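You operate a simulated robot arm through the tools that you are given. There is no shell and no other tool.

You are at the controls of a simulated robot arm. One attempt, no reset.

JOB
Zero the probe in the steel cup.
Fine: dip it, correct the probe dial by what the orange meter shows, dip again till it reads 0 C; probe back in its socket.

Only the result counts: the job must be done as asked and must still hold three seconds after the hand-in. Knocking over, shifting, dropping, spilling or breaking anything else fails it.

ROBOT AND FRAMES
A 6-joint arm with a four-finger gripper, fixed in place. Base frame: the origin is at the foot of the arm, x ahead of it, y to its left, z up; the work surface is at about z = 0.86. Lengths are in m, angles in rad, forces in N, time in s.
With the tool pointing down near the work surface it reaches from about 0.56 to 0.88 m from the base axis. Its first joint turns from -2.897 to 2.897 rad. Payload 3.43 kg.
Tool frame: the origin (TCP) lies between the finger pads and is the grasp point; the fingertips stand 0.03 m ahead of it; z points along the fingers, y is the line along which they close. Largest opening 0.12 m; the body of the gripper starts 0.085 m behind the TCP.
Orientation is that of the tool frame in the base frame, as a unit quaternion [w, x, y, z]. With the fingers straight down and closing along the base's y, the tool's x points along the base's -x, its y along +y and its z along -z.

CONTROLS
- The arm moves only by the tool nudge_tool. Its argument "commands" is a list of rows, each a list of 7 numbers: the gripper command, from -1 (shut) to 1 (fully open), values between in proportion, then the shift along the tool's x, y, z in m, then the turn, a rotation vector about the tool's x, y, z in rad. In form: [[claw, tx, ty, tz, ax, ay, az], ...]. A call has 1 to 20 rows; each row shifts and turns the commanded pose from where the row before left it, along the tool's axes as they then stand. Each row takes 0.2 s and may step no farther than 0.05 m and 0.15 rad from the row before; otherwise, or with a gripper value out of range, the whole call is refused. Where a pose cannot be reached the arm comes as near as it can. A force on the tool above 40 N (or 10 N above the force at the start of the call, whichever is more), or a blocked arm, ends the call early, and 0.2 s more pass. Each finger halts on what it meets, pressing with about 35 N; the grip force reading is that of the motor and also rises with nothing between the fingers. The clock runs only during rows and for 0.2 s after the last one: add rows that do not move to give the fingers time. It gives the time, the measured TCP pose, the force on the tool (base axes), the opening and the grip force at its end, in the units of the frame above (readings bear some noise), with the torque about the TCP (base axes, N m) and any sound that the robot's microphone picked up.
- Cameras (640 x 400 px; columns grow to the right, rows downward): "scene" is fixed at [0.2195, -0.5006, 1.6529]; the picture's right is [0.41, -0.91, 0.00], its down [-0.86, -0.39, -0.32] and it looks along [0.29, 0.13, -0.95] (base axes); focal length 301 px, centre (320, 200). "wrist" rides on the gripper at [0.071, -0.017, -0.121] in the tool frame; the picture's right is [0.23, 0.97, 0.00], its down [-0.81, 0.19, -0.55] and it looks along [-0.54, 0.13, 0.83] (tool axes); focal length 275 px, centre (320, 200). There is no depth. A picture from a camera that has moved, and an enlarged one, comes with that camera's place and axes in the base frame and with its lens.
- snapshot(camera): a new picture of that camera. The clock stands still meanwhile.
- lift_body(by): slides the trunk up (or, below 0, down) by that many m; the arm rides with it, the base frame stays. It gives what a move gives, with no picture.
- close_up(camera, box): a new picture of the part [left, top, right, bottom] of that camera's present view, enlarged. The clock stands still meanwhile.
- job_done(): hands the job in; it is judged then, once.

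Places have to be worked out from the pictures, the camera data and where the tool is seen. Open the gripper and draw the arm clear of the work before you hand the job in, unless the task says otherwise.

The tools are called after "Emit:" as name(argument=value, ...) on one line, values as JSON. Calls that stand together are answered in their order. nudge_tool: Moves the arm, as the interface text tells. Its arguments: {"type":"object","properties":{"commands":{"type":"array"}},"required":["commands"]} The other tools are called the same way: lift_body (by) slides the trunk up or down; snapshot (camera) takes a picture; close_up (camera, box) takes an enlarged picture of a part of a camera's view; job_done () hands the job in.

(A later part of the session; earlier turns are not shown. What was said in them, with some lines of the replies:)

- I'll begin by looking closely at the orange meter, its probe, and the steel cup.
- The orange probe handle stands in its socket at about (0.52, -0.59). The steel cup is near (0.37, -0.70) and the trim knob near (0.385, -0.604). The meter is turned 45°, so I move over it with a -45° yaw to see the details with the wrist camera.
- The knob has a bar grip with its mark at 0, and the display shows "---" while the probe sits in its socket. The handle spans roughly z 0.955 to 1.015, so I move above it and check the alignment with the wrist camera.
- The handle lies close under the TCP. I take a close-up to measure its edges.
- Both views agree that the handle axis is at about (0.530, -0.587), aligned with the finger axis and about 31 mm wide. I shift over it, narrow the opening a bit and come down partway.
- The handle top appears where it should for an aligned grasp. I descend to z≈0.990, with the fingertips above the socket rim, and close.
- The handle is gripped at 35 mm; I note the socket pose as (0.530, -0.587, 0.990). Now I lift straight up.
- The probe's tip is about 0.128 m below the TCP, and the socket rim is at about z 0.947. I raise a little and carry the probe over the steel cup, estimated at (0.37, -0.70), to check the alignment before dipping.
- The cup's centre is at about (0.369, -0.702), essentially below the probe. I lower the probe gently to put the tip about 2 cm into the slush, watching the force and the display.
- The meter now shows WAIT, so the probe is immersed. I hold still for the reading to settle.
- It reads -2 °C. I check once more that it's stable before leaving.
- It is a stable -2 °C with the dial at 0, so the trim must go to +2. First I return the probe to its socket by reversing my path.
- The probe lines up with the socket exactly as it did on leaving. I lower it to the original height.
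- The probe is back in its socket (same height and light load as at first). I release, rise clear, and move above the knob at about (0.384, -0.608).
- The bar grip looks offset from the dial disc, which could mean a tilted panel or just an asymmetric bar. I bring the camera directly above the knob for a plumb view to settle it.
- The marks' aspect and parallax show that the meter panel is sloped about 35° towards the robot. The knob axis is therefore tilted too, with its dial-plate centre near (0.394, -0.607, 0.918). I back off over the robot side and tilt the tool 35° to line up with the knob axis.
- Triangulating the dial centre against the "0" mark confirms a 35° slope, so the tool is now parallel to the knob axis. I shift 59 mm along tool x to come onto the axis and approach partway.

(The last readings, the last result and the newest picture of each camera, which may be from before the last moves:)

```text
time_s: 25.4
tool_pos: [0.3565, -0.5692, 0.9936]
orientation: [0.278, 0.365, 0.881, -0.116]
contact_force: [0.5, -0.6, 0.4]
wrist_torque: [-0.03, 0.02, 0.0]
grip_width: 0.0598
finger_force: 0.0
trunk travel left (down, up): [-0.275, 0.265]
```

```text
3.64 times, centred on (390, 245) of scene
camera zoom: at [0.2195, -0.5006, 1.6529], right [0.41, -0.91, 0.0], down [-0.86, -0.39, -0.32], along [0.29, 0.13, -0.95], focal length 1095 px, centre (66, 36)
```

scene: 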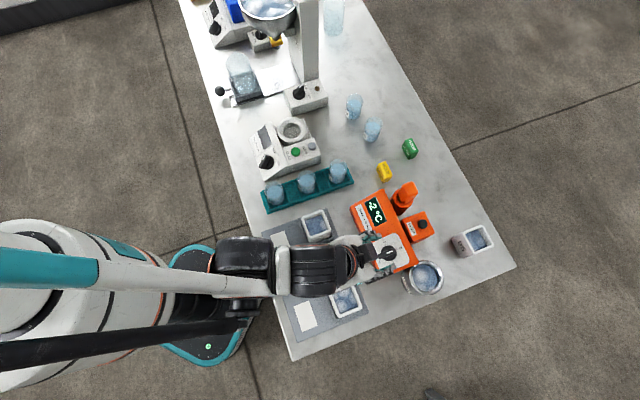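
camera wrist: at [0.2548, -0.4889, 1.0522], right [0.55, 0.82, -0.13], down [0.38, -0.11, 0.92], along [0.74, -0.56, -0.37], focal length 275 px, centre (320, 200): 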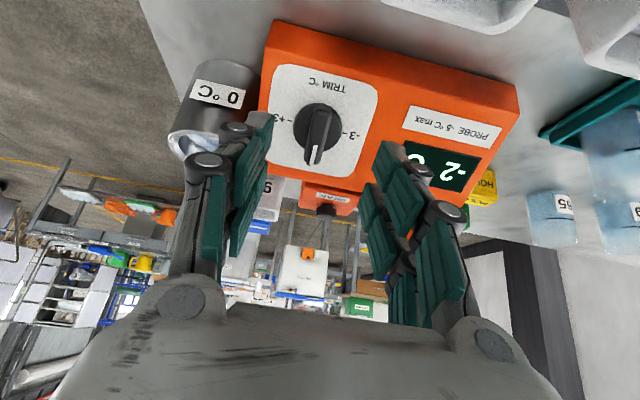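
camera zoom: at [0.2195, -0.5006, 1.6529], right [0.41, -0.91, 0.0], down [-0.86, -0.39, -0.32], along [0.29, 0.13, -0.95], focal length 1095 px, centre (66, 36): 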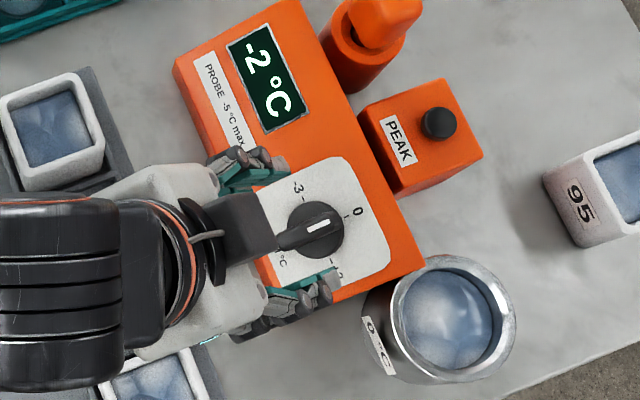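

The knob axis lies about 2 mm to tool -y; I correct for that and advance until the fingertips are about 12 mm above the panel, flanking the bar.

Emit:
nudge_tool(commands=[[0.0, 0, -0.002, 0.0, 0, 0, 0], [0.0, 0, 0, 0.02, 0, 0, 0], [0.0, 0, 0, 0.018, 0, 0, 0], [0.0, 0, 0, 0.01, 0, 0, 0], [0.0, 0, 0, 0, 0, 0, 0]])

Emit:
snapshot(camera="wrist")

Emit:
close_up(camera="scene", box=[330, 190, 450, 300])

```text
time_s: 26.6
tool_pos: [0.3748, -0.5897, 0.9551]
orientation: [0.278, 0.365, 0.881, -0.115]
contact_force: [-0.4, -0.4, 0.2]
wrist_torque: [0.0, 0.0, 0.01]
grip_width: 0.0599
finger_force: 0.2
trunk travel left (down, up): [-0.275, 0.265]
```

```text
taken
camera wrist: at [0.2725, -0.5104, 1.0131], right [0.55, 0.82, -0.13], down [0.38, -0.11, 0.92], along [0.74, -0.56, -0.37], focal length 275 px, centre (320, 200)
```

wrist: 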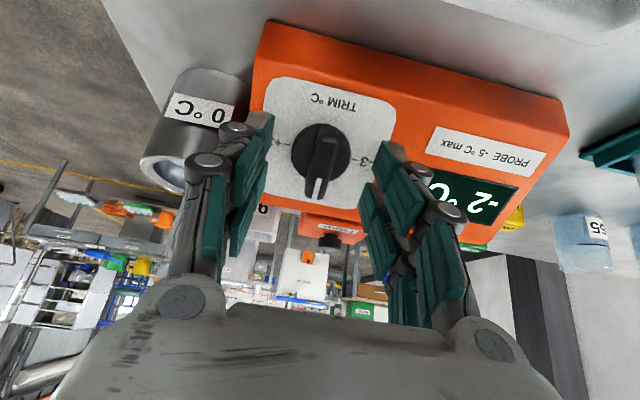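

```text
3.64 times, centred on (390, 245) of scene
camera zoom: at [0.2195, -0.5006, 1.6529], right [0.41, -0.91, 0.0], down [-0.86, -0.39, -0.32], along [0.29, 0.13, -0.95], focal length 1095 px, centre (66, 36)
```

zoom: 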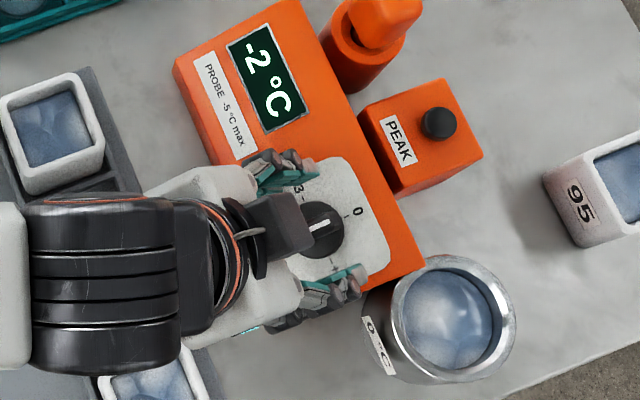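

The fingers flank the bar, on axis, with the tips about 13 mm above the panel. I close on the bar.

Emit:
nudge_tool(commands=[[-0.4, 0, 0, 0.002, 0, 0, 0], [-0.7, 0, 0, 0, 0, 0, 0], [-1, 0, 0, 0, 0, 0, 0], [-1, 0, 0, 0, 0, 0, 0]])

Emit:
close_up(camera="wrist", box=[240, 80, 400, 220])

Emit:
close_up(camera="scene", box=[330, 190, 450, 300])

```text
time_s: 27.6
tool_pos: [0.3766, -0.5916, 0.9519]
orientation: [0.278, 0.365, 0.881, -0.115]
contact_force: [1.9, 3.3, -2.5]
wrist_torque: [-0.07, -0.26, 0.07]
grip_width: 0.0133
finger_force: 45.5
trunk travel left (down, up): [-0.275, 0.265]
```

```text
2.86 times, centred on (320, 150) of wrist
camera zoom: at [0.2737, -0.5109, 1.0116], right [0.55, 0.82, -0.13], down [0.38, -0.11, 0.92], along [0.74, -0.56, -0.37], focal length 786 px, centre (320, 343)
```

zoom: 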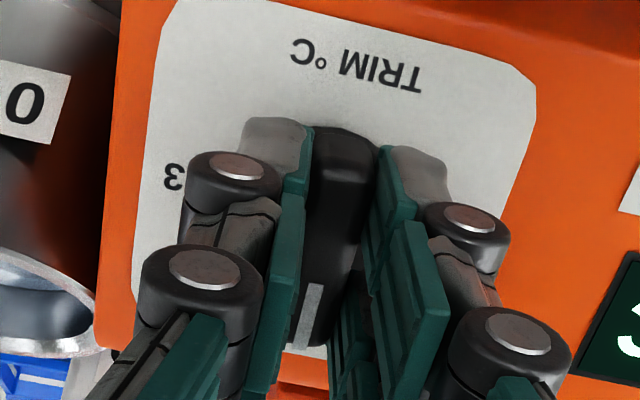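

```text
3.64 times, centred on (390, 245) of scene
camera zoom: at [0.2195, -0.5006, 1.6529], right [0.41, -0.91, 0.0], down [-0.86, -0.39, -0.32], along [0.29, 0.13, -0.95], focal length 1095 px, centre (66, 36)
```

zoom: 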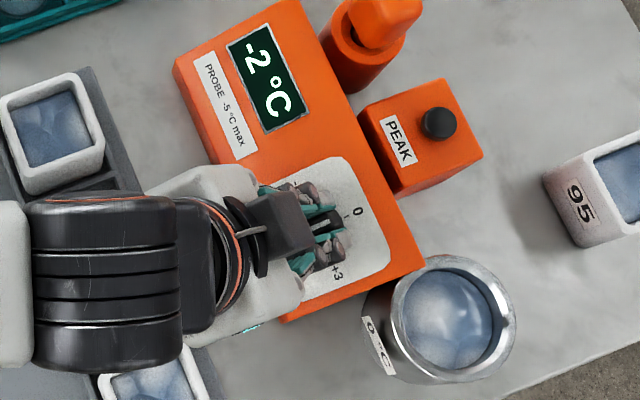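

The bar is gripped (13 mm). I relieve the slight side load and turn clockwise (from 0 towards +3), half of the 60° first.

Emit:
nudge_tool(commands=[[-1, 0, 0.001, 0, 0, 0, 0], [-1, 0, 0, 0, 0, 0, 0.105], [-1, 0, 0, 0, 0, 0, 0.105], [-1, 0, 0, 0, 0, 0, 0.105], [-1, 0, 0, 0, 0, 0, 0.105], [-1, 0, 0, 0, 0, 0, 0.1036], [-1, 0, 0, 0, 0, 0, 0]])

Emit:
close_up(camera="scene", box=[330, 190, 450, 300])

Emit:
snapshot(camera="wrist")

```text
time_s: 29.2
tool_pos: [0.3747, -0.5906, 0.9524]
orientation: [0.298, 0.581, 0.756, -0.04]
contact_force: [-3.7, -9.0, 5.2]
wrist_torque: [-0.36, 0.01, -0.16]
grip_width: 0.0127
finger_force: 44.8
trunk travel left (down, up): [-0.275, 0.265]
```

```text
3.64 times, centred on (390, 245) of scene
camera zoom: at [0.2195, -0.5006, 1.6529], right [0.41, -0.91, 0.0], down [-0.86, -0.39, -0.32], along [0.29, 0.13, -0.95], focal length 1095 px, centre (66, 36)
```

zoom: 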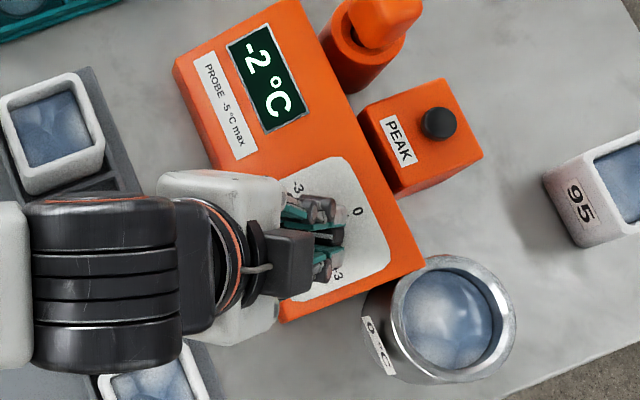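

```text
taken
camera wrist: at [0.301, -0.4847, 1.0121], right [0.84, 0.51, 0.17], down [0.07, -0.41, 0.91], along [0.53, -0.76, -0.38], focal length 275 px, centre (320, 200)
```

wrist: 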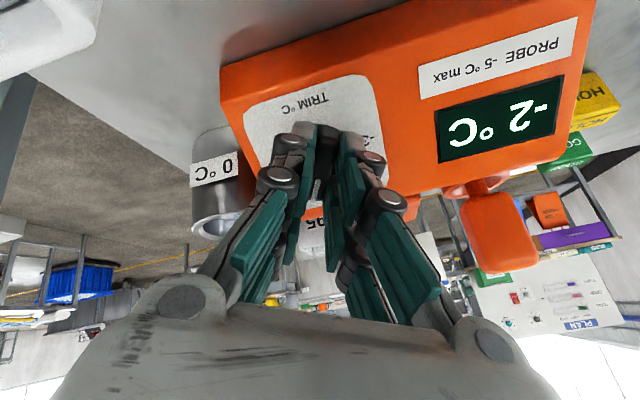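

About 30° turned; the side load is around 11 N, so I shift about 1 mm to relieve it, then turn the remaining 30°.

Emit:
nudge_tool(commands=[[-1, -0.001, -0.0005, 0, 0, 0, 0], [-1, 0, 0, 0, 0, 0, 0]])

```text
time_s: 29.8
tool_pos: [0.3758, -0.5904, 0.9538]
orientation: [0.297, 0.581, 0.756, -0.039]
contact_force: [-5.0, -2.2, -5.3]
wrist_torque: [-1.28, -0.28, -0.43]
grip_width: 0.0129
finger_force: 45.0
trunk travel left (down, up): [-0.275, 0.265]
```

Emit:
nudge_tool(commands=[[-1, 0, -0.0004, 0, 0, 0, 0], [-1, 0, 0, 0, 0, 0, 0.105], [-1, 0, 0, 0, 0, 0, 0.105], [-1, 0, 0, 0, 0, 0, 0.105], [-1, 0, 0, 0, 0, 0, 0]])

Emit:
close_up(camera="scene", box=[330, 190, 450, 300])

```text
time_s: 31.0
tool_pos: [0.3758, -0.5912, 0.9536]
orientation: [0.3, 0.692, 0.656, 0.009]
contact_force: [-5.5, 4.4, -7.3]
wrist_torque: [0.96, 0.23, 0.33]
grip_width: 0.0132
finger_force: 44.7
trunk travel left (down, up): [-0.275, 0.265]
```

```text
3.64 times, centred on (390, 245) of scene
camera zoom: at [0.2195, -0.5006, 1.6529], right [0.41, -0.91, 0.0], down [-0.86, -0.39, -0.32], along [0.29, 0.13, -0.95], focal length 1095 px, centre (66, 36)
```

zoom: 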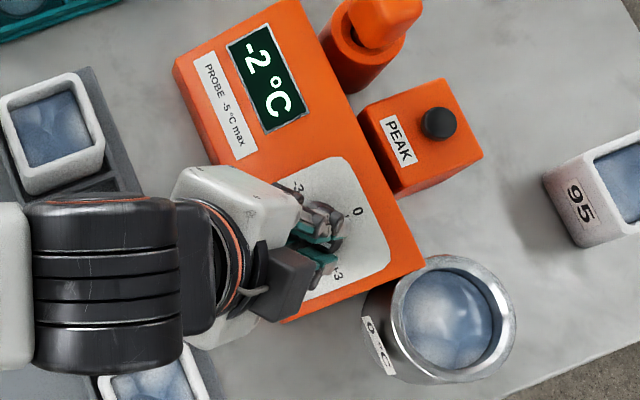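

48° turned. I relieve the side load along the panel and complete the turn to 60°.

Emit:
nudge_tool(commands=[[-1, 0.0004, -0.0004, 0, 0, 0, 0], [-1, 0, 0, 0, 0, 0, 0.105], [-1, 0, 0, 0, 0, 0, 0.1036], [-1, 0, 0, 0, 0, 0, 0], [-1, 0, 0, 0, 0, 0, 0]])

Emit:
snapshot(camera="wrist")

Emit:
close_up(camera="scene", box=[330, 190, 450, 300])

```text
time_s: 32.2
tool_pos: [0.3754, -0.5914, 0.9528]
orientation: [0.298, 0.757, 0.58, 0.04]
contact_force: [-6.1, 5.0, -6.5]
wrist_torque: [0.89, 0.08, 0.42]
grip_width: 0.0129
finger_force: 44.4
trunk travel left (down, up): [-0.275, 0.265]
```

```text
taken
camera wrist: at [0.335, -0.4736, 1.0235], right [0.91, 0.06, 0.42], down [-0.32, -0.54, 0.78], along [0.27, -0.84, -0.47], focal length 275 px, centre (320, 200)
```

wrist: 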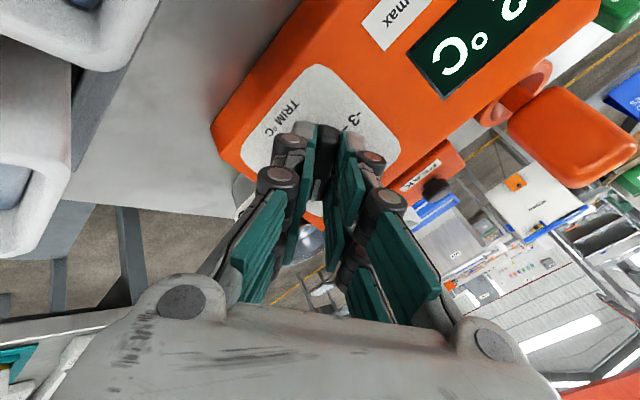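

```text
3.64 times, centred on (390, 245) of scene
camera zoom: at [0.2195, -0.5006, 1.6529], right [0.41, -0.91, 0.0], down [-0.86, -0.39, -0.32], along [0.29, 0.13, -0.95], focal length 1095 px, centre (66, 36)
```

zoom: 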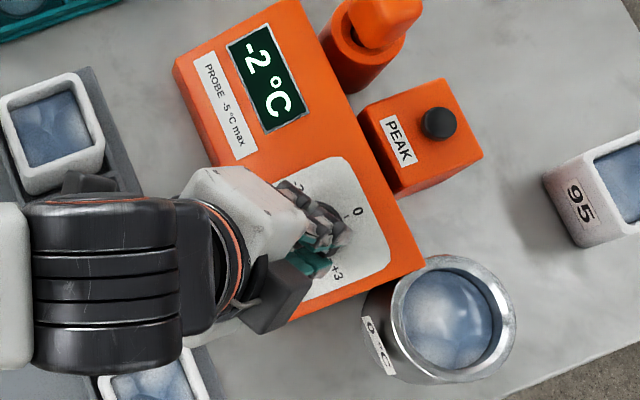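

Sixty degrees are done. I open gently, back straight off along the knob axis, and look at where the mark points.

Emit:
nudge_tool(commands=[[-0.6, 0, 0, 0, 0, 0, 0], [-0.3, 0, 0, 0, 0, 0, 0], [-0.3, 0, 0, 0, 0, 0, 0], [-0.3, 0, 0, -0.02, 0, 0, 0], [-0.3, 0, 0, -0.04, 0, 0, 0], [-0.3, 0, 0, -0.04, 0, 0, 0], [-0.3, 0, 0, 0, 0, 0, 0]])

Emit:
snapshot(camera="wrist")

Emit:
close_up(camera="scene", box=[330, 190, 450, 300])

```text
time_s: 33.8
tool_pos: [0.3339, -0.5513, 1.0346]
orientation: [0.298, 0.757, 0.58, 0.04]
contact_force: [0.2, -0.3, -0.5]
wrist_torque: [0.06, -0.01, 0.03]
grip_width: 0.0423
finger_force: 0.1
trunk travel left (down, up): [-0.275, 0.265]
```

```text
taken
camera wrist: at [0.294, -0.4337, 1.1053], right [0.91, 0.06, 0.42], down [-0.32, -0.54, 0.78], along [0.27, -0.84, -0.47], focal length 275 px, centre (320, 200)
```

wrist: 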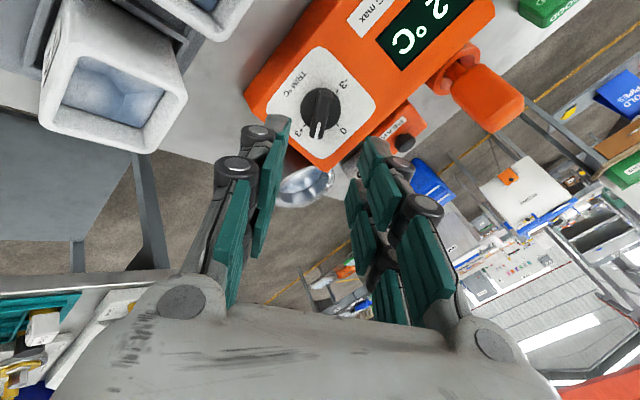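

```text
3.64 times, centred on (390, 245) of scene
camera zoom: at [0.2195, -0.5006, 1.6529], right [0.41, -0.91, 0.0], down [-0.86, -0.39, -0.32], along [0.29, 0.13, -0.95], focal length 1095 px, centre (66, 36)
```

zoom: 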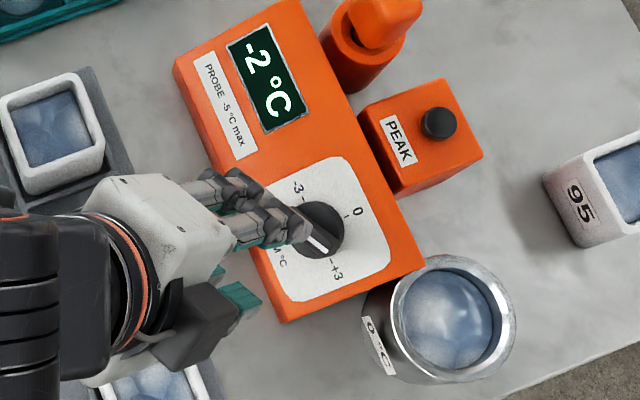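

Emit:
close_up(camera="wrist", box=[260, 50, 390, 160])

Emit:
close_up(camera="scene", box=[395, 225, 445, 275])

```text
3.64 times, centred on (325, 105) of wrist
camera zoom: at [0.294, -0.4337, 1.1053], right [0.91, 0.06, 0.42], down [-0.32, -0.54, 0.78], along [0.27, -0.84, -0.47], focal length 1001 px, centre (302, 546)
```

zoom: 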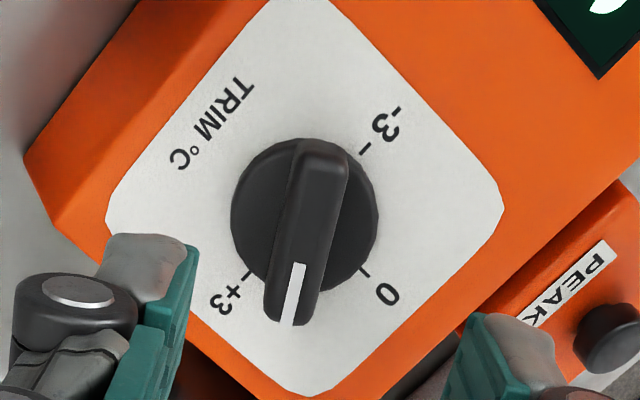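

```text
8.00 times, centred on (420, 250) of scene
camera zoom: at [0.2195, -0.5006, 1.6529], right [0.41, -0.91, 0.0], down [-0.86, -0.39, -0.32], along [0.29, 0.13, -0.95], focal length 2410 px, centre (-480, -200)
```

zoom: 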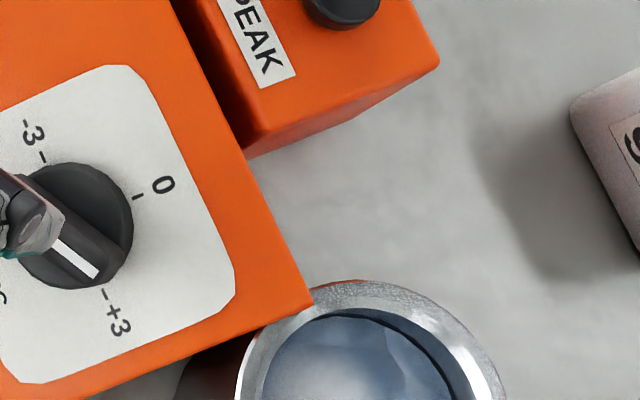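

Emit:
close_up(camera="wrist", box=[290, 70, 354, 145])

```text
5.33 times, centred on (322, 108) of wrist
camera zoom: at [0.294, -0.4337, 1.1053], right [0.91, 0.06, 0.42], down [-0.32, -0.54, 0.78], along [0.27, -0.84, -0.47], focal length 1468 px, centre (309, 693)
```

zoom: 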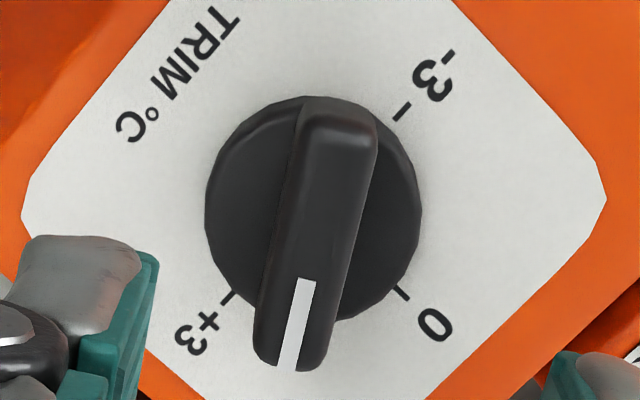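

The mark sits at about +1.9 of scale, lagging the tool by about 2°. I re-grip and add a small further turn to bring it squarely to +2.

Emit:
nudge_tool(commands=[[-0.3, 0.0002, -0.0004, 0.04, 0, 0, 0], [-0.3, 0, 0, 0.04, 0, 0, 0], [-0.3, 0, 0, 0.02, 0, 0, 0], [-0.3, 0, 0, 0, 0, 0, 0], [-0.7, 0, 0, 0, 0, 0, 0], [-1, 0, 0, 0, 0, 0, 0], [-1, 0, 0, 0, 0, 0, 0.025], [-1, 0, 0, 0, 0, 0, 0.02], [-1, 0, 0, 0, 0, 0, 0], [-1, 0, 0, 0, 0, 0, 0]])

```text
time_s: 36.0
tool_pos: [0.3745, -0.593, 0.952]
orientation: [0.298, 0.77, 0.563, 0.046]
contact_force: [2.6, -8.8, 0.7]
wrist_torque: [0.15, -0.15, 0.17]
grip_width: 0.013
finger_force: 45.4
trunk travel left (down, up): [-0.275, 0.265]
```

Emit:
nudge_tool(commands=[[-0.8, 0, 0, 0, 0, 0, 0], [-0.5, 0, 0, 0, 0, 0, 0], [-0.3, 0, 0, 0, 0, 0, 0], [-0.3, 0, 0, -0.02, 0, 0, 0], [-0.3, 0, 0, -0.04, 0, 0, 0], [-0.3, 0, 0, -0.04, 0, 0, 0], [-0.3, 0, 0, 0, 0, 0, 0]])

Emit:
close_up(camera="wrist", box=[290, 70, 354, 145])

```text
time_s: 37.6
tool_pos: [0.3347, -0.5495, 1.0344]
orientation: [0.298, 0.769, 0.564, 0.046]
contact_force: [0.6, 0.4, -0.8]
wrist_torque: [0.01, -0.01, 0.02]
grip_width: 0.0421
finger_force: 0.1
trunk travel left (down, up): [-0.275, 0.265]
```

```text
5.33 times, centred on (322, 108) of wrist
camera zoom: at [0.2974, -0.4318, 1.1067], right [0.9, 0.02, 0.43], down [-0.36, -0.54, 0.76], along [0.25, -0.84, -0.48], focal length 1468 px, centre (309, 693)
```

zoom: 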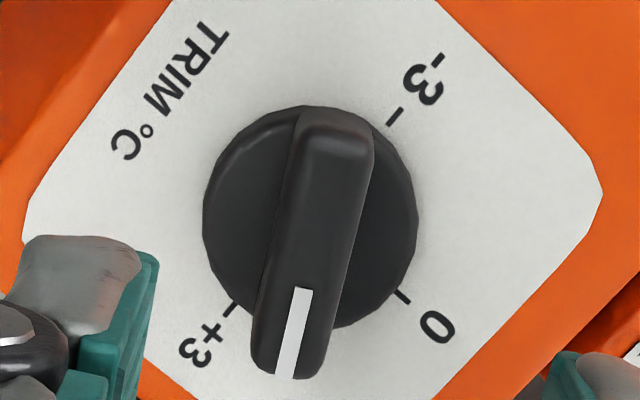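

The mark now reads about +2.0. I back off, undo the turn and the tilt, and prepare to pick up the probe again.

Emit:
nudge_tool(commands=[[0.3, 0, 0, -0.04, 0, 0, 0], [0.3, 0, 0, -0.03, 0, 0, 0], [0.3, 0, 0, 0, 0, 0, -0.1365], [0.3, 0, 0, 0, 0, 0, -0.1365], [0.3, 0, 0, 0, 0, 0, -0.1365], [0.3, 0, 0, 0, 0, 0, -0.1365], [0.3, 0, 0, 0, 0, 0, -0.1365], [0.3, 0, 0, 0, 0, 0, -0.1365], [0.3, 0, 0, 0, 0, 0, -0.1365], [0.3, 0, 0, 0, 0, 0, -0.1367], [0.3, 0, 0, 0, 0, 0.1222, 0], [0.3, 0, 0, 0, 0, 0.1222, 0], [0.3, 0, 0, 0, 0, 0.1222, 0], [0.3, 0, 0, 0, 0, 0.1222, 0], [0.3, 0, 0, 0, 0, 0.1221, 0], [0.3, 0, 0, 0, 0, 0, 0]])

Emit:
snapshot(camera="wrist")

```text
time_s: 41.0
tool_pos: [0.3054, -0.5218, 1.0935]
orientation: [-0.001, 0.383, 0.924, 0.0]
contact_force: [-0.3, -0.5, -0.1]
wrist_torque: [0.03, 0.01, -0.03]
grip_width: 0.0778
finger_force: 0.2
trunk travel left (down, up): [-0.275, 0.265]
```

```text
taken
camera wrist: at [0.2435, -0.4817, 1.2133], right [0.53, 0.85, 0.0], down [0.71, -0.44, 0.55], along [0.47, -0.29, -0.83], focal length 275 px, centre (320, 200)
```

wrist: 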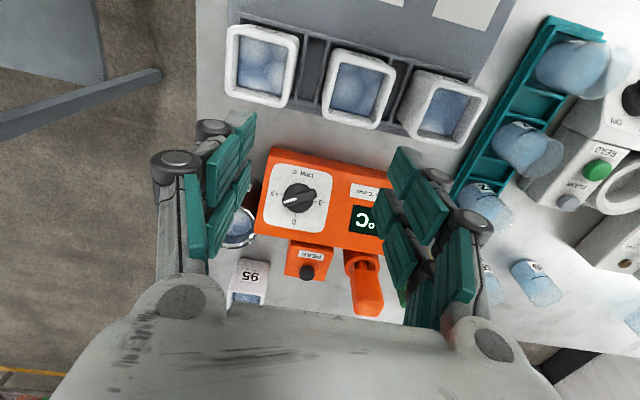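

I move back above the probe handle at (0.5295, -0.587).

Emit:
nudge_tool(commands=[[0.4, -0.0409, 0.0225, 0, 0, 0, 0], [0.4, -0.0409, 0.0225, 0, 0, 0, 0], [0.4, -0.0409, 0.0225, 0, 0, 0, 0], [0.4, -0.0409, 0.0225, 0, 0, 0, 0], [0.4, -0.0409, 0.0224, 0, 0, 0, 0], [0.4, 0, 0, 0, 0, 0, 0]])

Emit:
snapshot(camera="wrist")

```text
time_s: 42.4
tool_pos: [0.5311, -0.5873, 1.0903]
orientation: [0.0, 0.383, 0.924, 0.0]
contact_force: [-1.0, 0.3, -0.1]
wrist_torque: [-0.01, 0.0, 0.01]
grip_width: 0.0842
finger_force: 0.1
trunk travel left (down, up): [-0.275, 0.265]
```

```text
taken
camera wrist: at [0.4684, -0.5471, 1.2116], right [0.53, 0.85, 0.0], down [0.71, -0.44, 0.55], along [0.47, -0.29, -0.83], focal length 275 px, centre (320, 200)
```

wrist: 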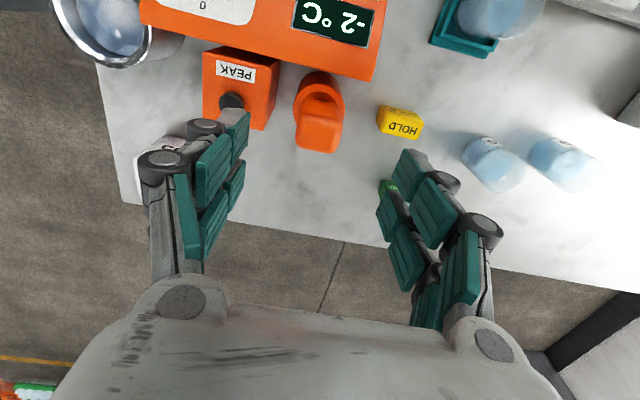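

Aligned with the handle. I descend to z≈0.990, grip it and lift out.

Emit:
nudge_tool(commands=[[0.4, 0.0005, 0, 0.03, 0, 0, 0], [0.4, 0, 0, 0.03, 0, 0, 0], [0.4, 0, 0, 0.025, 0, 0, 0], [0.4, 0, 0, 0.016, 0, 0, 0], [0.4, 0, 0, 0, 0, 0, 0], [-1, 0, 0, 0, 0, 0, 0], [-1, 0, 0, 0, 0, 0, 0], [-1, 0, 0, 0, 0, 0, 0]])

Emit:
snapshot(camera="wrist")

```text
time_s: 44.2
tool_pos: [0.5285, -0.5871, 0.9914]
orientation: [0.0, 0.384, 0.923, 0.0]
contact_force: [-0.7, 0.7, 0.6]
wrist_torque: [0.03, -0.03, 0.0]
grip_width: 0.0352
finger_force: 35.2
trunk travel left (down, up): [-0.275, 0.265]
```

```text
taken
camera wrist: at [0.4673, -0.5465, 1.1118], right [0.53, 0.85, 0.0], down [0.71, -0.44, 0.55], along [0.47, -0.29, -0.83], focal length 275 px, centre (320, 200)
```

wrist: 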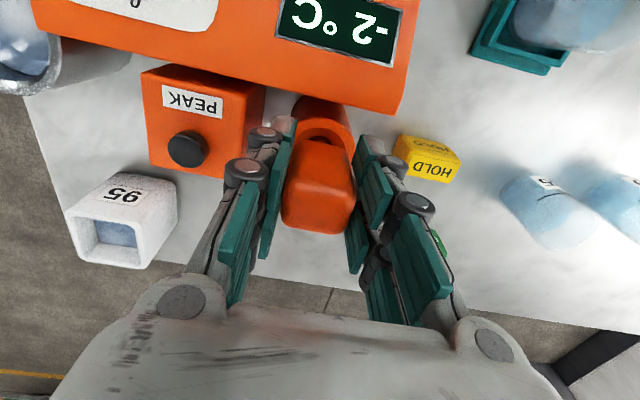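

The grip matches the first one. I lift out, carry to the cup and stop above it, using the same offsets as before.

Emit:
nudge_tool(commands=[[-1, 0, 0, -0.02, 0, 0, 0], [-1, 0, 0, -0.03, 0, 0, 0], [-1, 0, 0, -0.03, 0, 0, 0], [-1, 0, 0, -0.03, 0, 0, 0], [-1, 0, 0, -0.035, 0, 0, 0], [-1, 0, 0, 0, 0, 0, 0], [-1, 0.0064, -0.0387, 0, 0, 0, 0], [-1, 0.0064, -0.0387, 0, 0, 0, 0], [-1, 0.0064, -0.0387, 0, 0, 0, 0], [-1, 0.0064, -0.0387, 0, 0, 0, 0], [-1, 0.0064, -0.0387, 0, 0, 0, 0], [-1, 0, 0, 0, 0, 0, 0]])

Emit:
snapshot(camera="wrist")

Emit:
close_up(camera="wrist", box=[260, 30, 420, 150])

```text
time_s: 46.8
tool_pos: [0.3699, -0.7011, 1.1349]
orientation: [-0.001, 0.383, 0.924, 0.0]
contact_force: [0.0, 0.1, -0.9]
wrist_torque: [0.01, 0.04, -0.01]
grip_width: 0.0353
finger_force: 35.1
trunk travel left (down, up): [-0.275, 0.265]
```

```text
taken
camera wrist: at [0.3074, -0.6612, 1.2565], right [0.53, 0.85, 0.0], down [0.71, -0.44, 0.55], along [0.47, -0.29, -0.83], focal length 275 px, centre (320, 200)
```

wrist: 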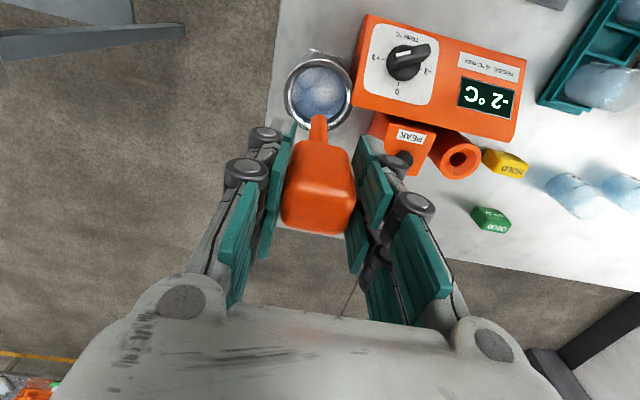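

```text
3.33 times, centred on (340, 90) of wrist
camera zoom: at [0.3074, -0.6612, 1.2565], right [0.53, 0.85, 0.0], down [0.71, -0.44, 0.55], along [0.47, -0.29, -0.83], focal length 918 px, centre (253, 567)
```

zoom: 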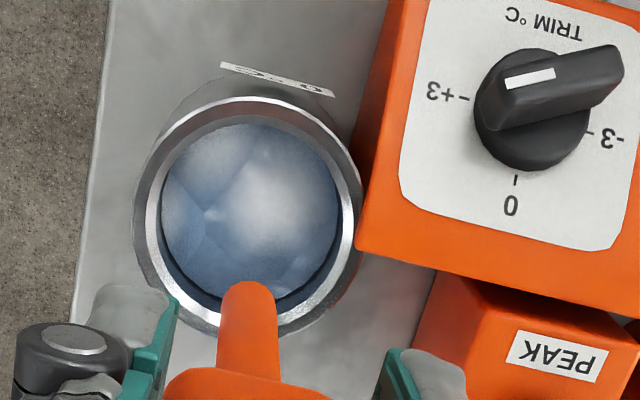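

Everything is as before. I dip to the same depth and wait for the reading.

Emit:
nudge_tool(commands=[[-1, 0, 0, 0.025, 0, 0, 0], [-1, 0, 0, 0.025, 0, 0, 0], [-1, 0, 0, 0.02, 0, 0, 0], [-1, 0, 0, 0.015, 0, 0, 0], [-1, 0, 0, 0.015, 0, 0, 0], [-1, 0, 0, 0.005, 0, 0, 0], [-1, 0, 0, 0, 0, 0, 0], [-1, 0, 0, 0, 0, 0, 0], [-1, 0, 0, 0, 0, 0, 0], [-1, 0, 0, 0, 0, 0, 0], [-1, 0, 0, 0, 0, 0, 0], [-1, 0, 0, 0, 0, 0, 0], [-1, 0, 0, 0, 0, 0, 0], [-1, 0, 0, 0, 0, 0, 0], [-1, 0, 0, 0, 0, 0, 0], [-1, 0, 0, 0, 0, 0, 0], [-1, 0, 0, 0, 0, 0, 0], [-1, 0, 0, 0, 0, 0, 0], [-1, 0, 0, 0, 0, 0, 0], [-1, 0, 0, 0, 0, 0, 0]])

Emit:
close_up(camera="wrist", box=[270, 10, 610, 230])

```text
time_s: 51.0
tool_pos: [0.37, -0.7004, 1.0312]
orientation: [0.0, 0.382, 0.924, 0.0]
contact_force: [0.2, -0.9, -0.8]
wrist_torque: [-0.02, 0.02, -0.02]
grip_width: 0.0353
finger_force: 35.3
trunk travel left (down, up): [-0.275, 0.265]
```

```text
1.82 times, centred on (440, 120) of wrist
camera zoom: at [0.3077, -0.6607, 1.1517], right [0.53, 0.85, 0.0], down [0.71, -0.44, 0.55], along [0.47, -0.29, -0.83], focal length 500 px, centre (102, 346)
```

zoom: 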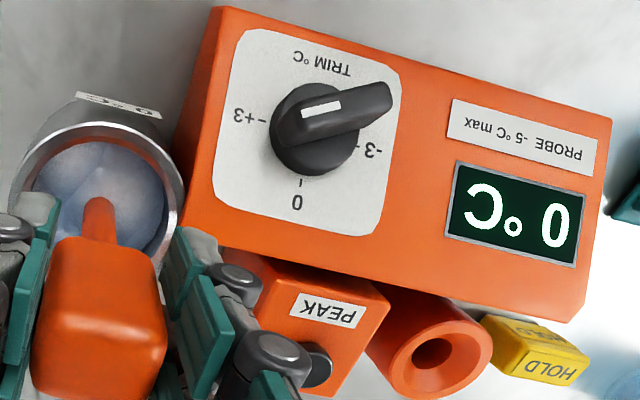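

It now reads 0 °C. I lift out and return the probe above its socket.

Emit:
nudge_tool(commands=[[-1, 0, 0, 0, 0, 0, 0], [-1, 0, 0, -0.025, 0, 0, 0], [-1, 0, 0, -0.04, 0, 0, 0], [-1, 0, 0, -0.04, 0, 0, 0], [-1, -0.0064, 0.0387, 0, 0, 0, 0], [-1, -0.0064, 0.0387, 0, 0, 0, 0], [-1, -0.0064, 0.0387, 0, 0, 0, 0], [-1, -0.0064, 0.0387, 0, 0, 0, 0], [-1, -0.0064, 0.0387, 0, 0, 0, 0], [-1, 0, 0, 0, 0, 0, 0], [-1, 0, 0, 0.025, 0, 0, 0], [-1, 0, 0, 0.01, 0, 0, 0], [-1, 0, 0, 0, 0, 0, 0]])

Emit:
snapshot(camera="wrist")

Emit:
close_up(camera="wrist", box=[270, 60, 370, 150])

```text
time_s: 53.8
tool_pos: [0.53, -0.5873, 1.1009]
orientation: [0.0, 0.383, 0.924, 0.0]
contact_force: [-0.3, 0.4, -1.0]
wrist_torque: [-0.03, -0.01, -0.03]
grip_width: 0.035
finger_force: 35.0
trunk travel left (down, up): [-0.275, 0.265]
```

```text
taken
camera wrist: at [0.4673, -0.5467, 1.2219], right [0.53, 0.85, 0.0], down [0.71, -0.44, 0.55], along [0.47, -0.29, -0.83], focal length 275 px, centre (320, 200)
```

wrist: 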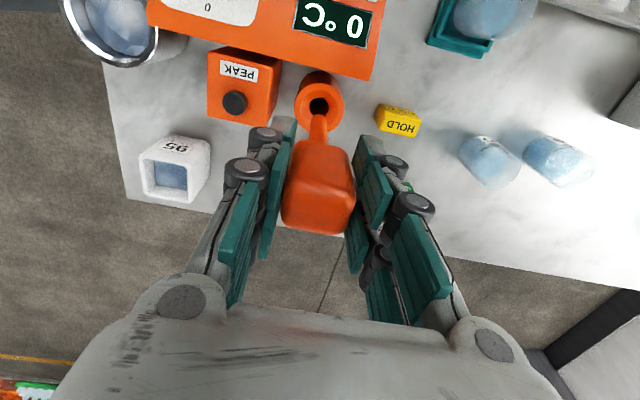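

```text
4.44 times, centred on (320, 105) of wrist
camera zoom: at [0.4673, -0.5467, 1.2219], right [0.53, 0.85, 0.0], down [0.71, -0.44, 0.55], along [0.47, -0.29, -0.83], focal length 1224 px, centre (320, 622)
```

zoom: 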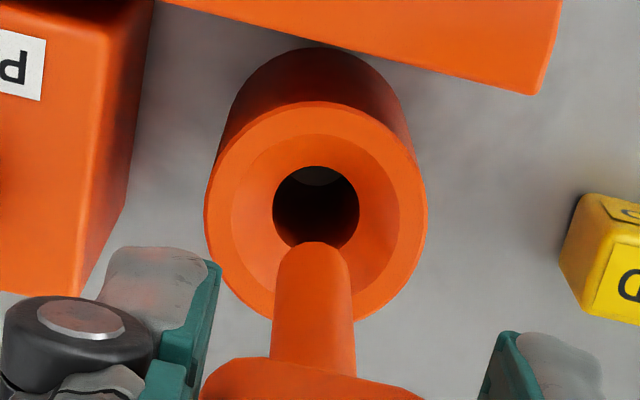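

The display holds 0 °C, and the probe-to-socket alignment is the same as before. I lower it into the socket.

Emit:
nudge_tool(commands=[[-1, 0, 0, 0.025, 0, 0, 0], [-1, 0, 0, 0.02, 0, 0, 0], [-1, 0, 0, 0.02, 0, 0, 0], [-1, 0, 0, 0.02, 0, 0, 0], [-1, 0, 0, 0.015, 0, 0, 0], [-1, 0, 0, 0.008, 0, 0, 0], [-1, 0, 0, 0.002, 0, 0, 0], [-1, 0, 0, 0, 0, 0, 0]])

Emit:
snapshot(camera="wrist")

```text
time_s: 55.6
tool_pos: [0.5287, -0.5863, 0.9921]
orientation: [0.0, 0.382, 0.924, -0.001]
contact_force: [0.5, -0.3, -1.1]
wrist_torque: [0.02, 0.0, 0.04]
grip_width: 0.035
finger_force: 35.4
trunk travel left (down, up): [-0.275, 0.265]
```

```text
taken
camera wrist: at [0.4673, -0.5469, 1.112], right [0.53, 0.85, 0.0], down [0.71, -0.44, 0.55], along [0.47, -0.29, -0.83], focal length 275 px, centre (320, 200)
```

wrist: 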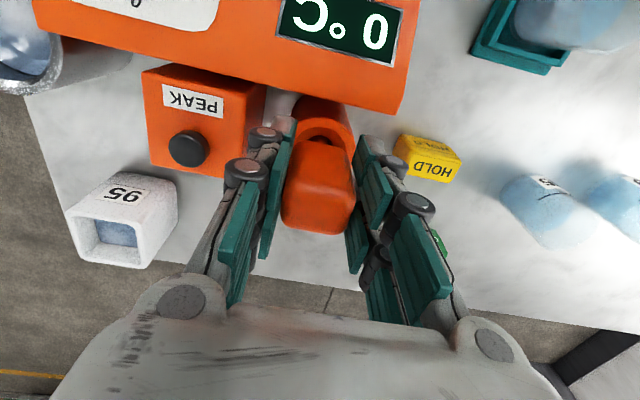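

It's perhaps a millimetre short of seated; I ease it down slightly, release, and draw the arm up and clear.

Emit:
nudge_tool(commands=[[-1, 0, 0, 0.001, 0, 0, 0], [-1, 0, 0, 0.0005, 0, 0, 0], [-1, 0, 0, 0, 0, 0, 0]])

Emit:
nudge_tool(commands=[[0.0, 0, 0, 0, 0, 0, 0], [0.4, 0, 0, 0, 0, 0, 0], [0.4, 0, 0, 0, 0, 0, 0], [0.4, 0, 0, -0.03, 0, 0, 0], [0.4, 0, 0, -0.04, 0, 0, 0], [0.4, 0, 0, -0.04, 0, 0, 0], [0.4, 0, 0, -0.04, 0, 0, 0], [0.4, 0, 0, 0, 0, 0, 0]])

Emit:
snapshot(camera="wrist")

Emit:
snapshot(camera="scene")

```text
time_s: 56.4
tool_pos: [0.5289, -0.5859, 0.9901]
orientation: [0.001, 0.383, 0.924, 0.0]
contact_force: [2.9, -3.6, 18.9]
wrist_torque: [-0.57, -0.45, 0.0]
grip_width: 0.0351
finger_force: 35.5
trunk travel left (down, up): [-0.275, 0.265]
```

```text
time_s: 58.2
tool_pos: [0.5297, -0.5852, 1.141]
orientation: [0.0, 0.382, 0.924, 0.0]
contact_force: [-0.4, 0.8, -0.8]
wrist_torque: [-0.01, -0.01, 0.01]
grip_width: 0.084
finger_force: 0.0
trunk travel left (down, up): [-0.275, 0.265]
```

```text
taken
camera wrist: at [0.4673, -0.546, 1.2615], right [0.53, 0.85, 0.0], down [0.71, -0.44, 0.55], along [0.47, -0.29, -0.83], focal length 275 px, centre (320, 200)
```

wrist: 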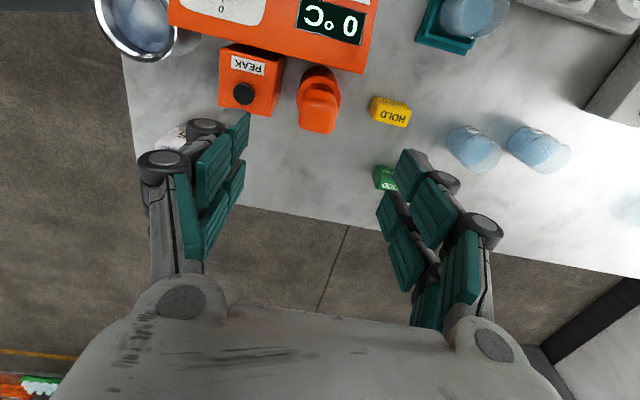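

```text
taken
```

scene: 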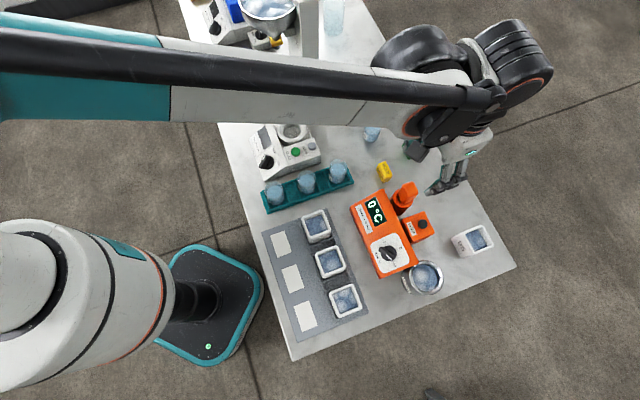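

The probe is seated and the display holds 0 °C. I draw the arm back and up towards its starting area and make a last check.

Emit:
nudge_tool(commands=[[1, 0.04, 0, -0.02, 0, 0, 0], [1, 0.045, 0, -0.02, 0, 0, 0], [1, 0.045, 0, -0.02, 0, 0, 0], [1, 0.045, 0, -0.02, 0, 0, 0], [1, 0.045, 0, -0.02, 0, 0, 0], [1, 0, 0, 0, 0, 0, 0]])

Emit:
snapshot(camera="scene")

Emit:
close_up(camera="wrist", box=[190, 100, 420, 270])

```text
time_s: 59.6
tool_pos: [0.3736, -0.43, 1.2388]
orientation: [-0.001, 0.383, 0.924, -0.001]
contact_force: [1.0, 0.0, 0.5]
wrist_torque: [0.02, -0.03, 0.0]
grip_width: 0.1199
finger_force: 0.0
trunk travel left (down, up): [-0.275, 0.265]
```

```text
taken
```

scene: 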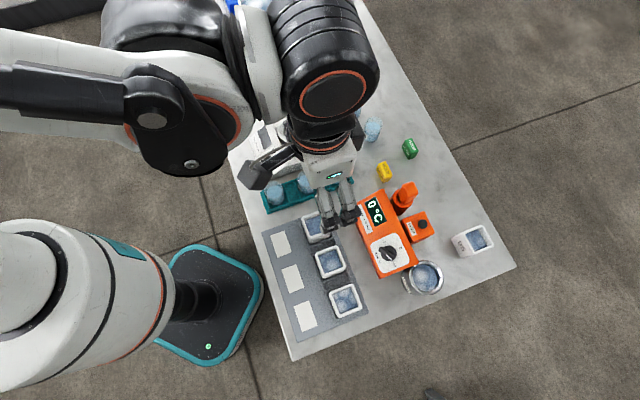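

```text
2.35 times, centred on (305, 185) of wrist
camera zoom: at [0.3118, -0.3911, 1.3595], right [0.53, 0.85, 0.0], down [0.71, -0.44, 0.55], along [0.47, -0.29, -0.83], focal length 648 px, centre (355, 235)
```

zoom: 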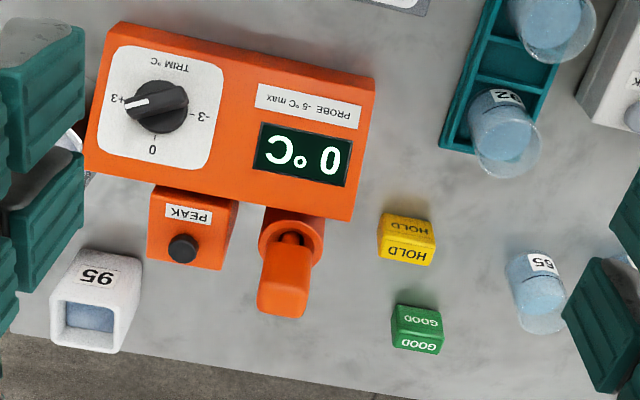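

The dial is at +2, the last dip read 0 °C, and the probe stands in its socket. Nothing else has moved and the arm is clear with the gripper open, so I hand the job in.

Emit:
job_done()

```text
The job is handed in.
```

The probe is zeroed in the steel cup. The first dip read -2 °C, so I turned the trim dial from 0 to about +2, and the second dip read 0 °C.

The probe is back in its socket, fully seated, and the meter still shows 0 °C. I saw nothing else knocked, moved or spilled. The gripper is open and the arm is clear of the work. I've handed the job in; no verdict has come back yet.
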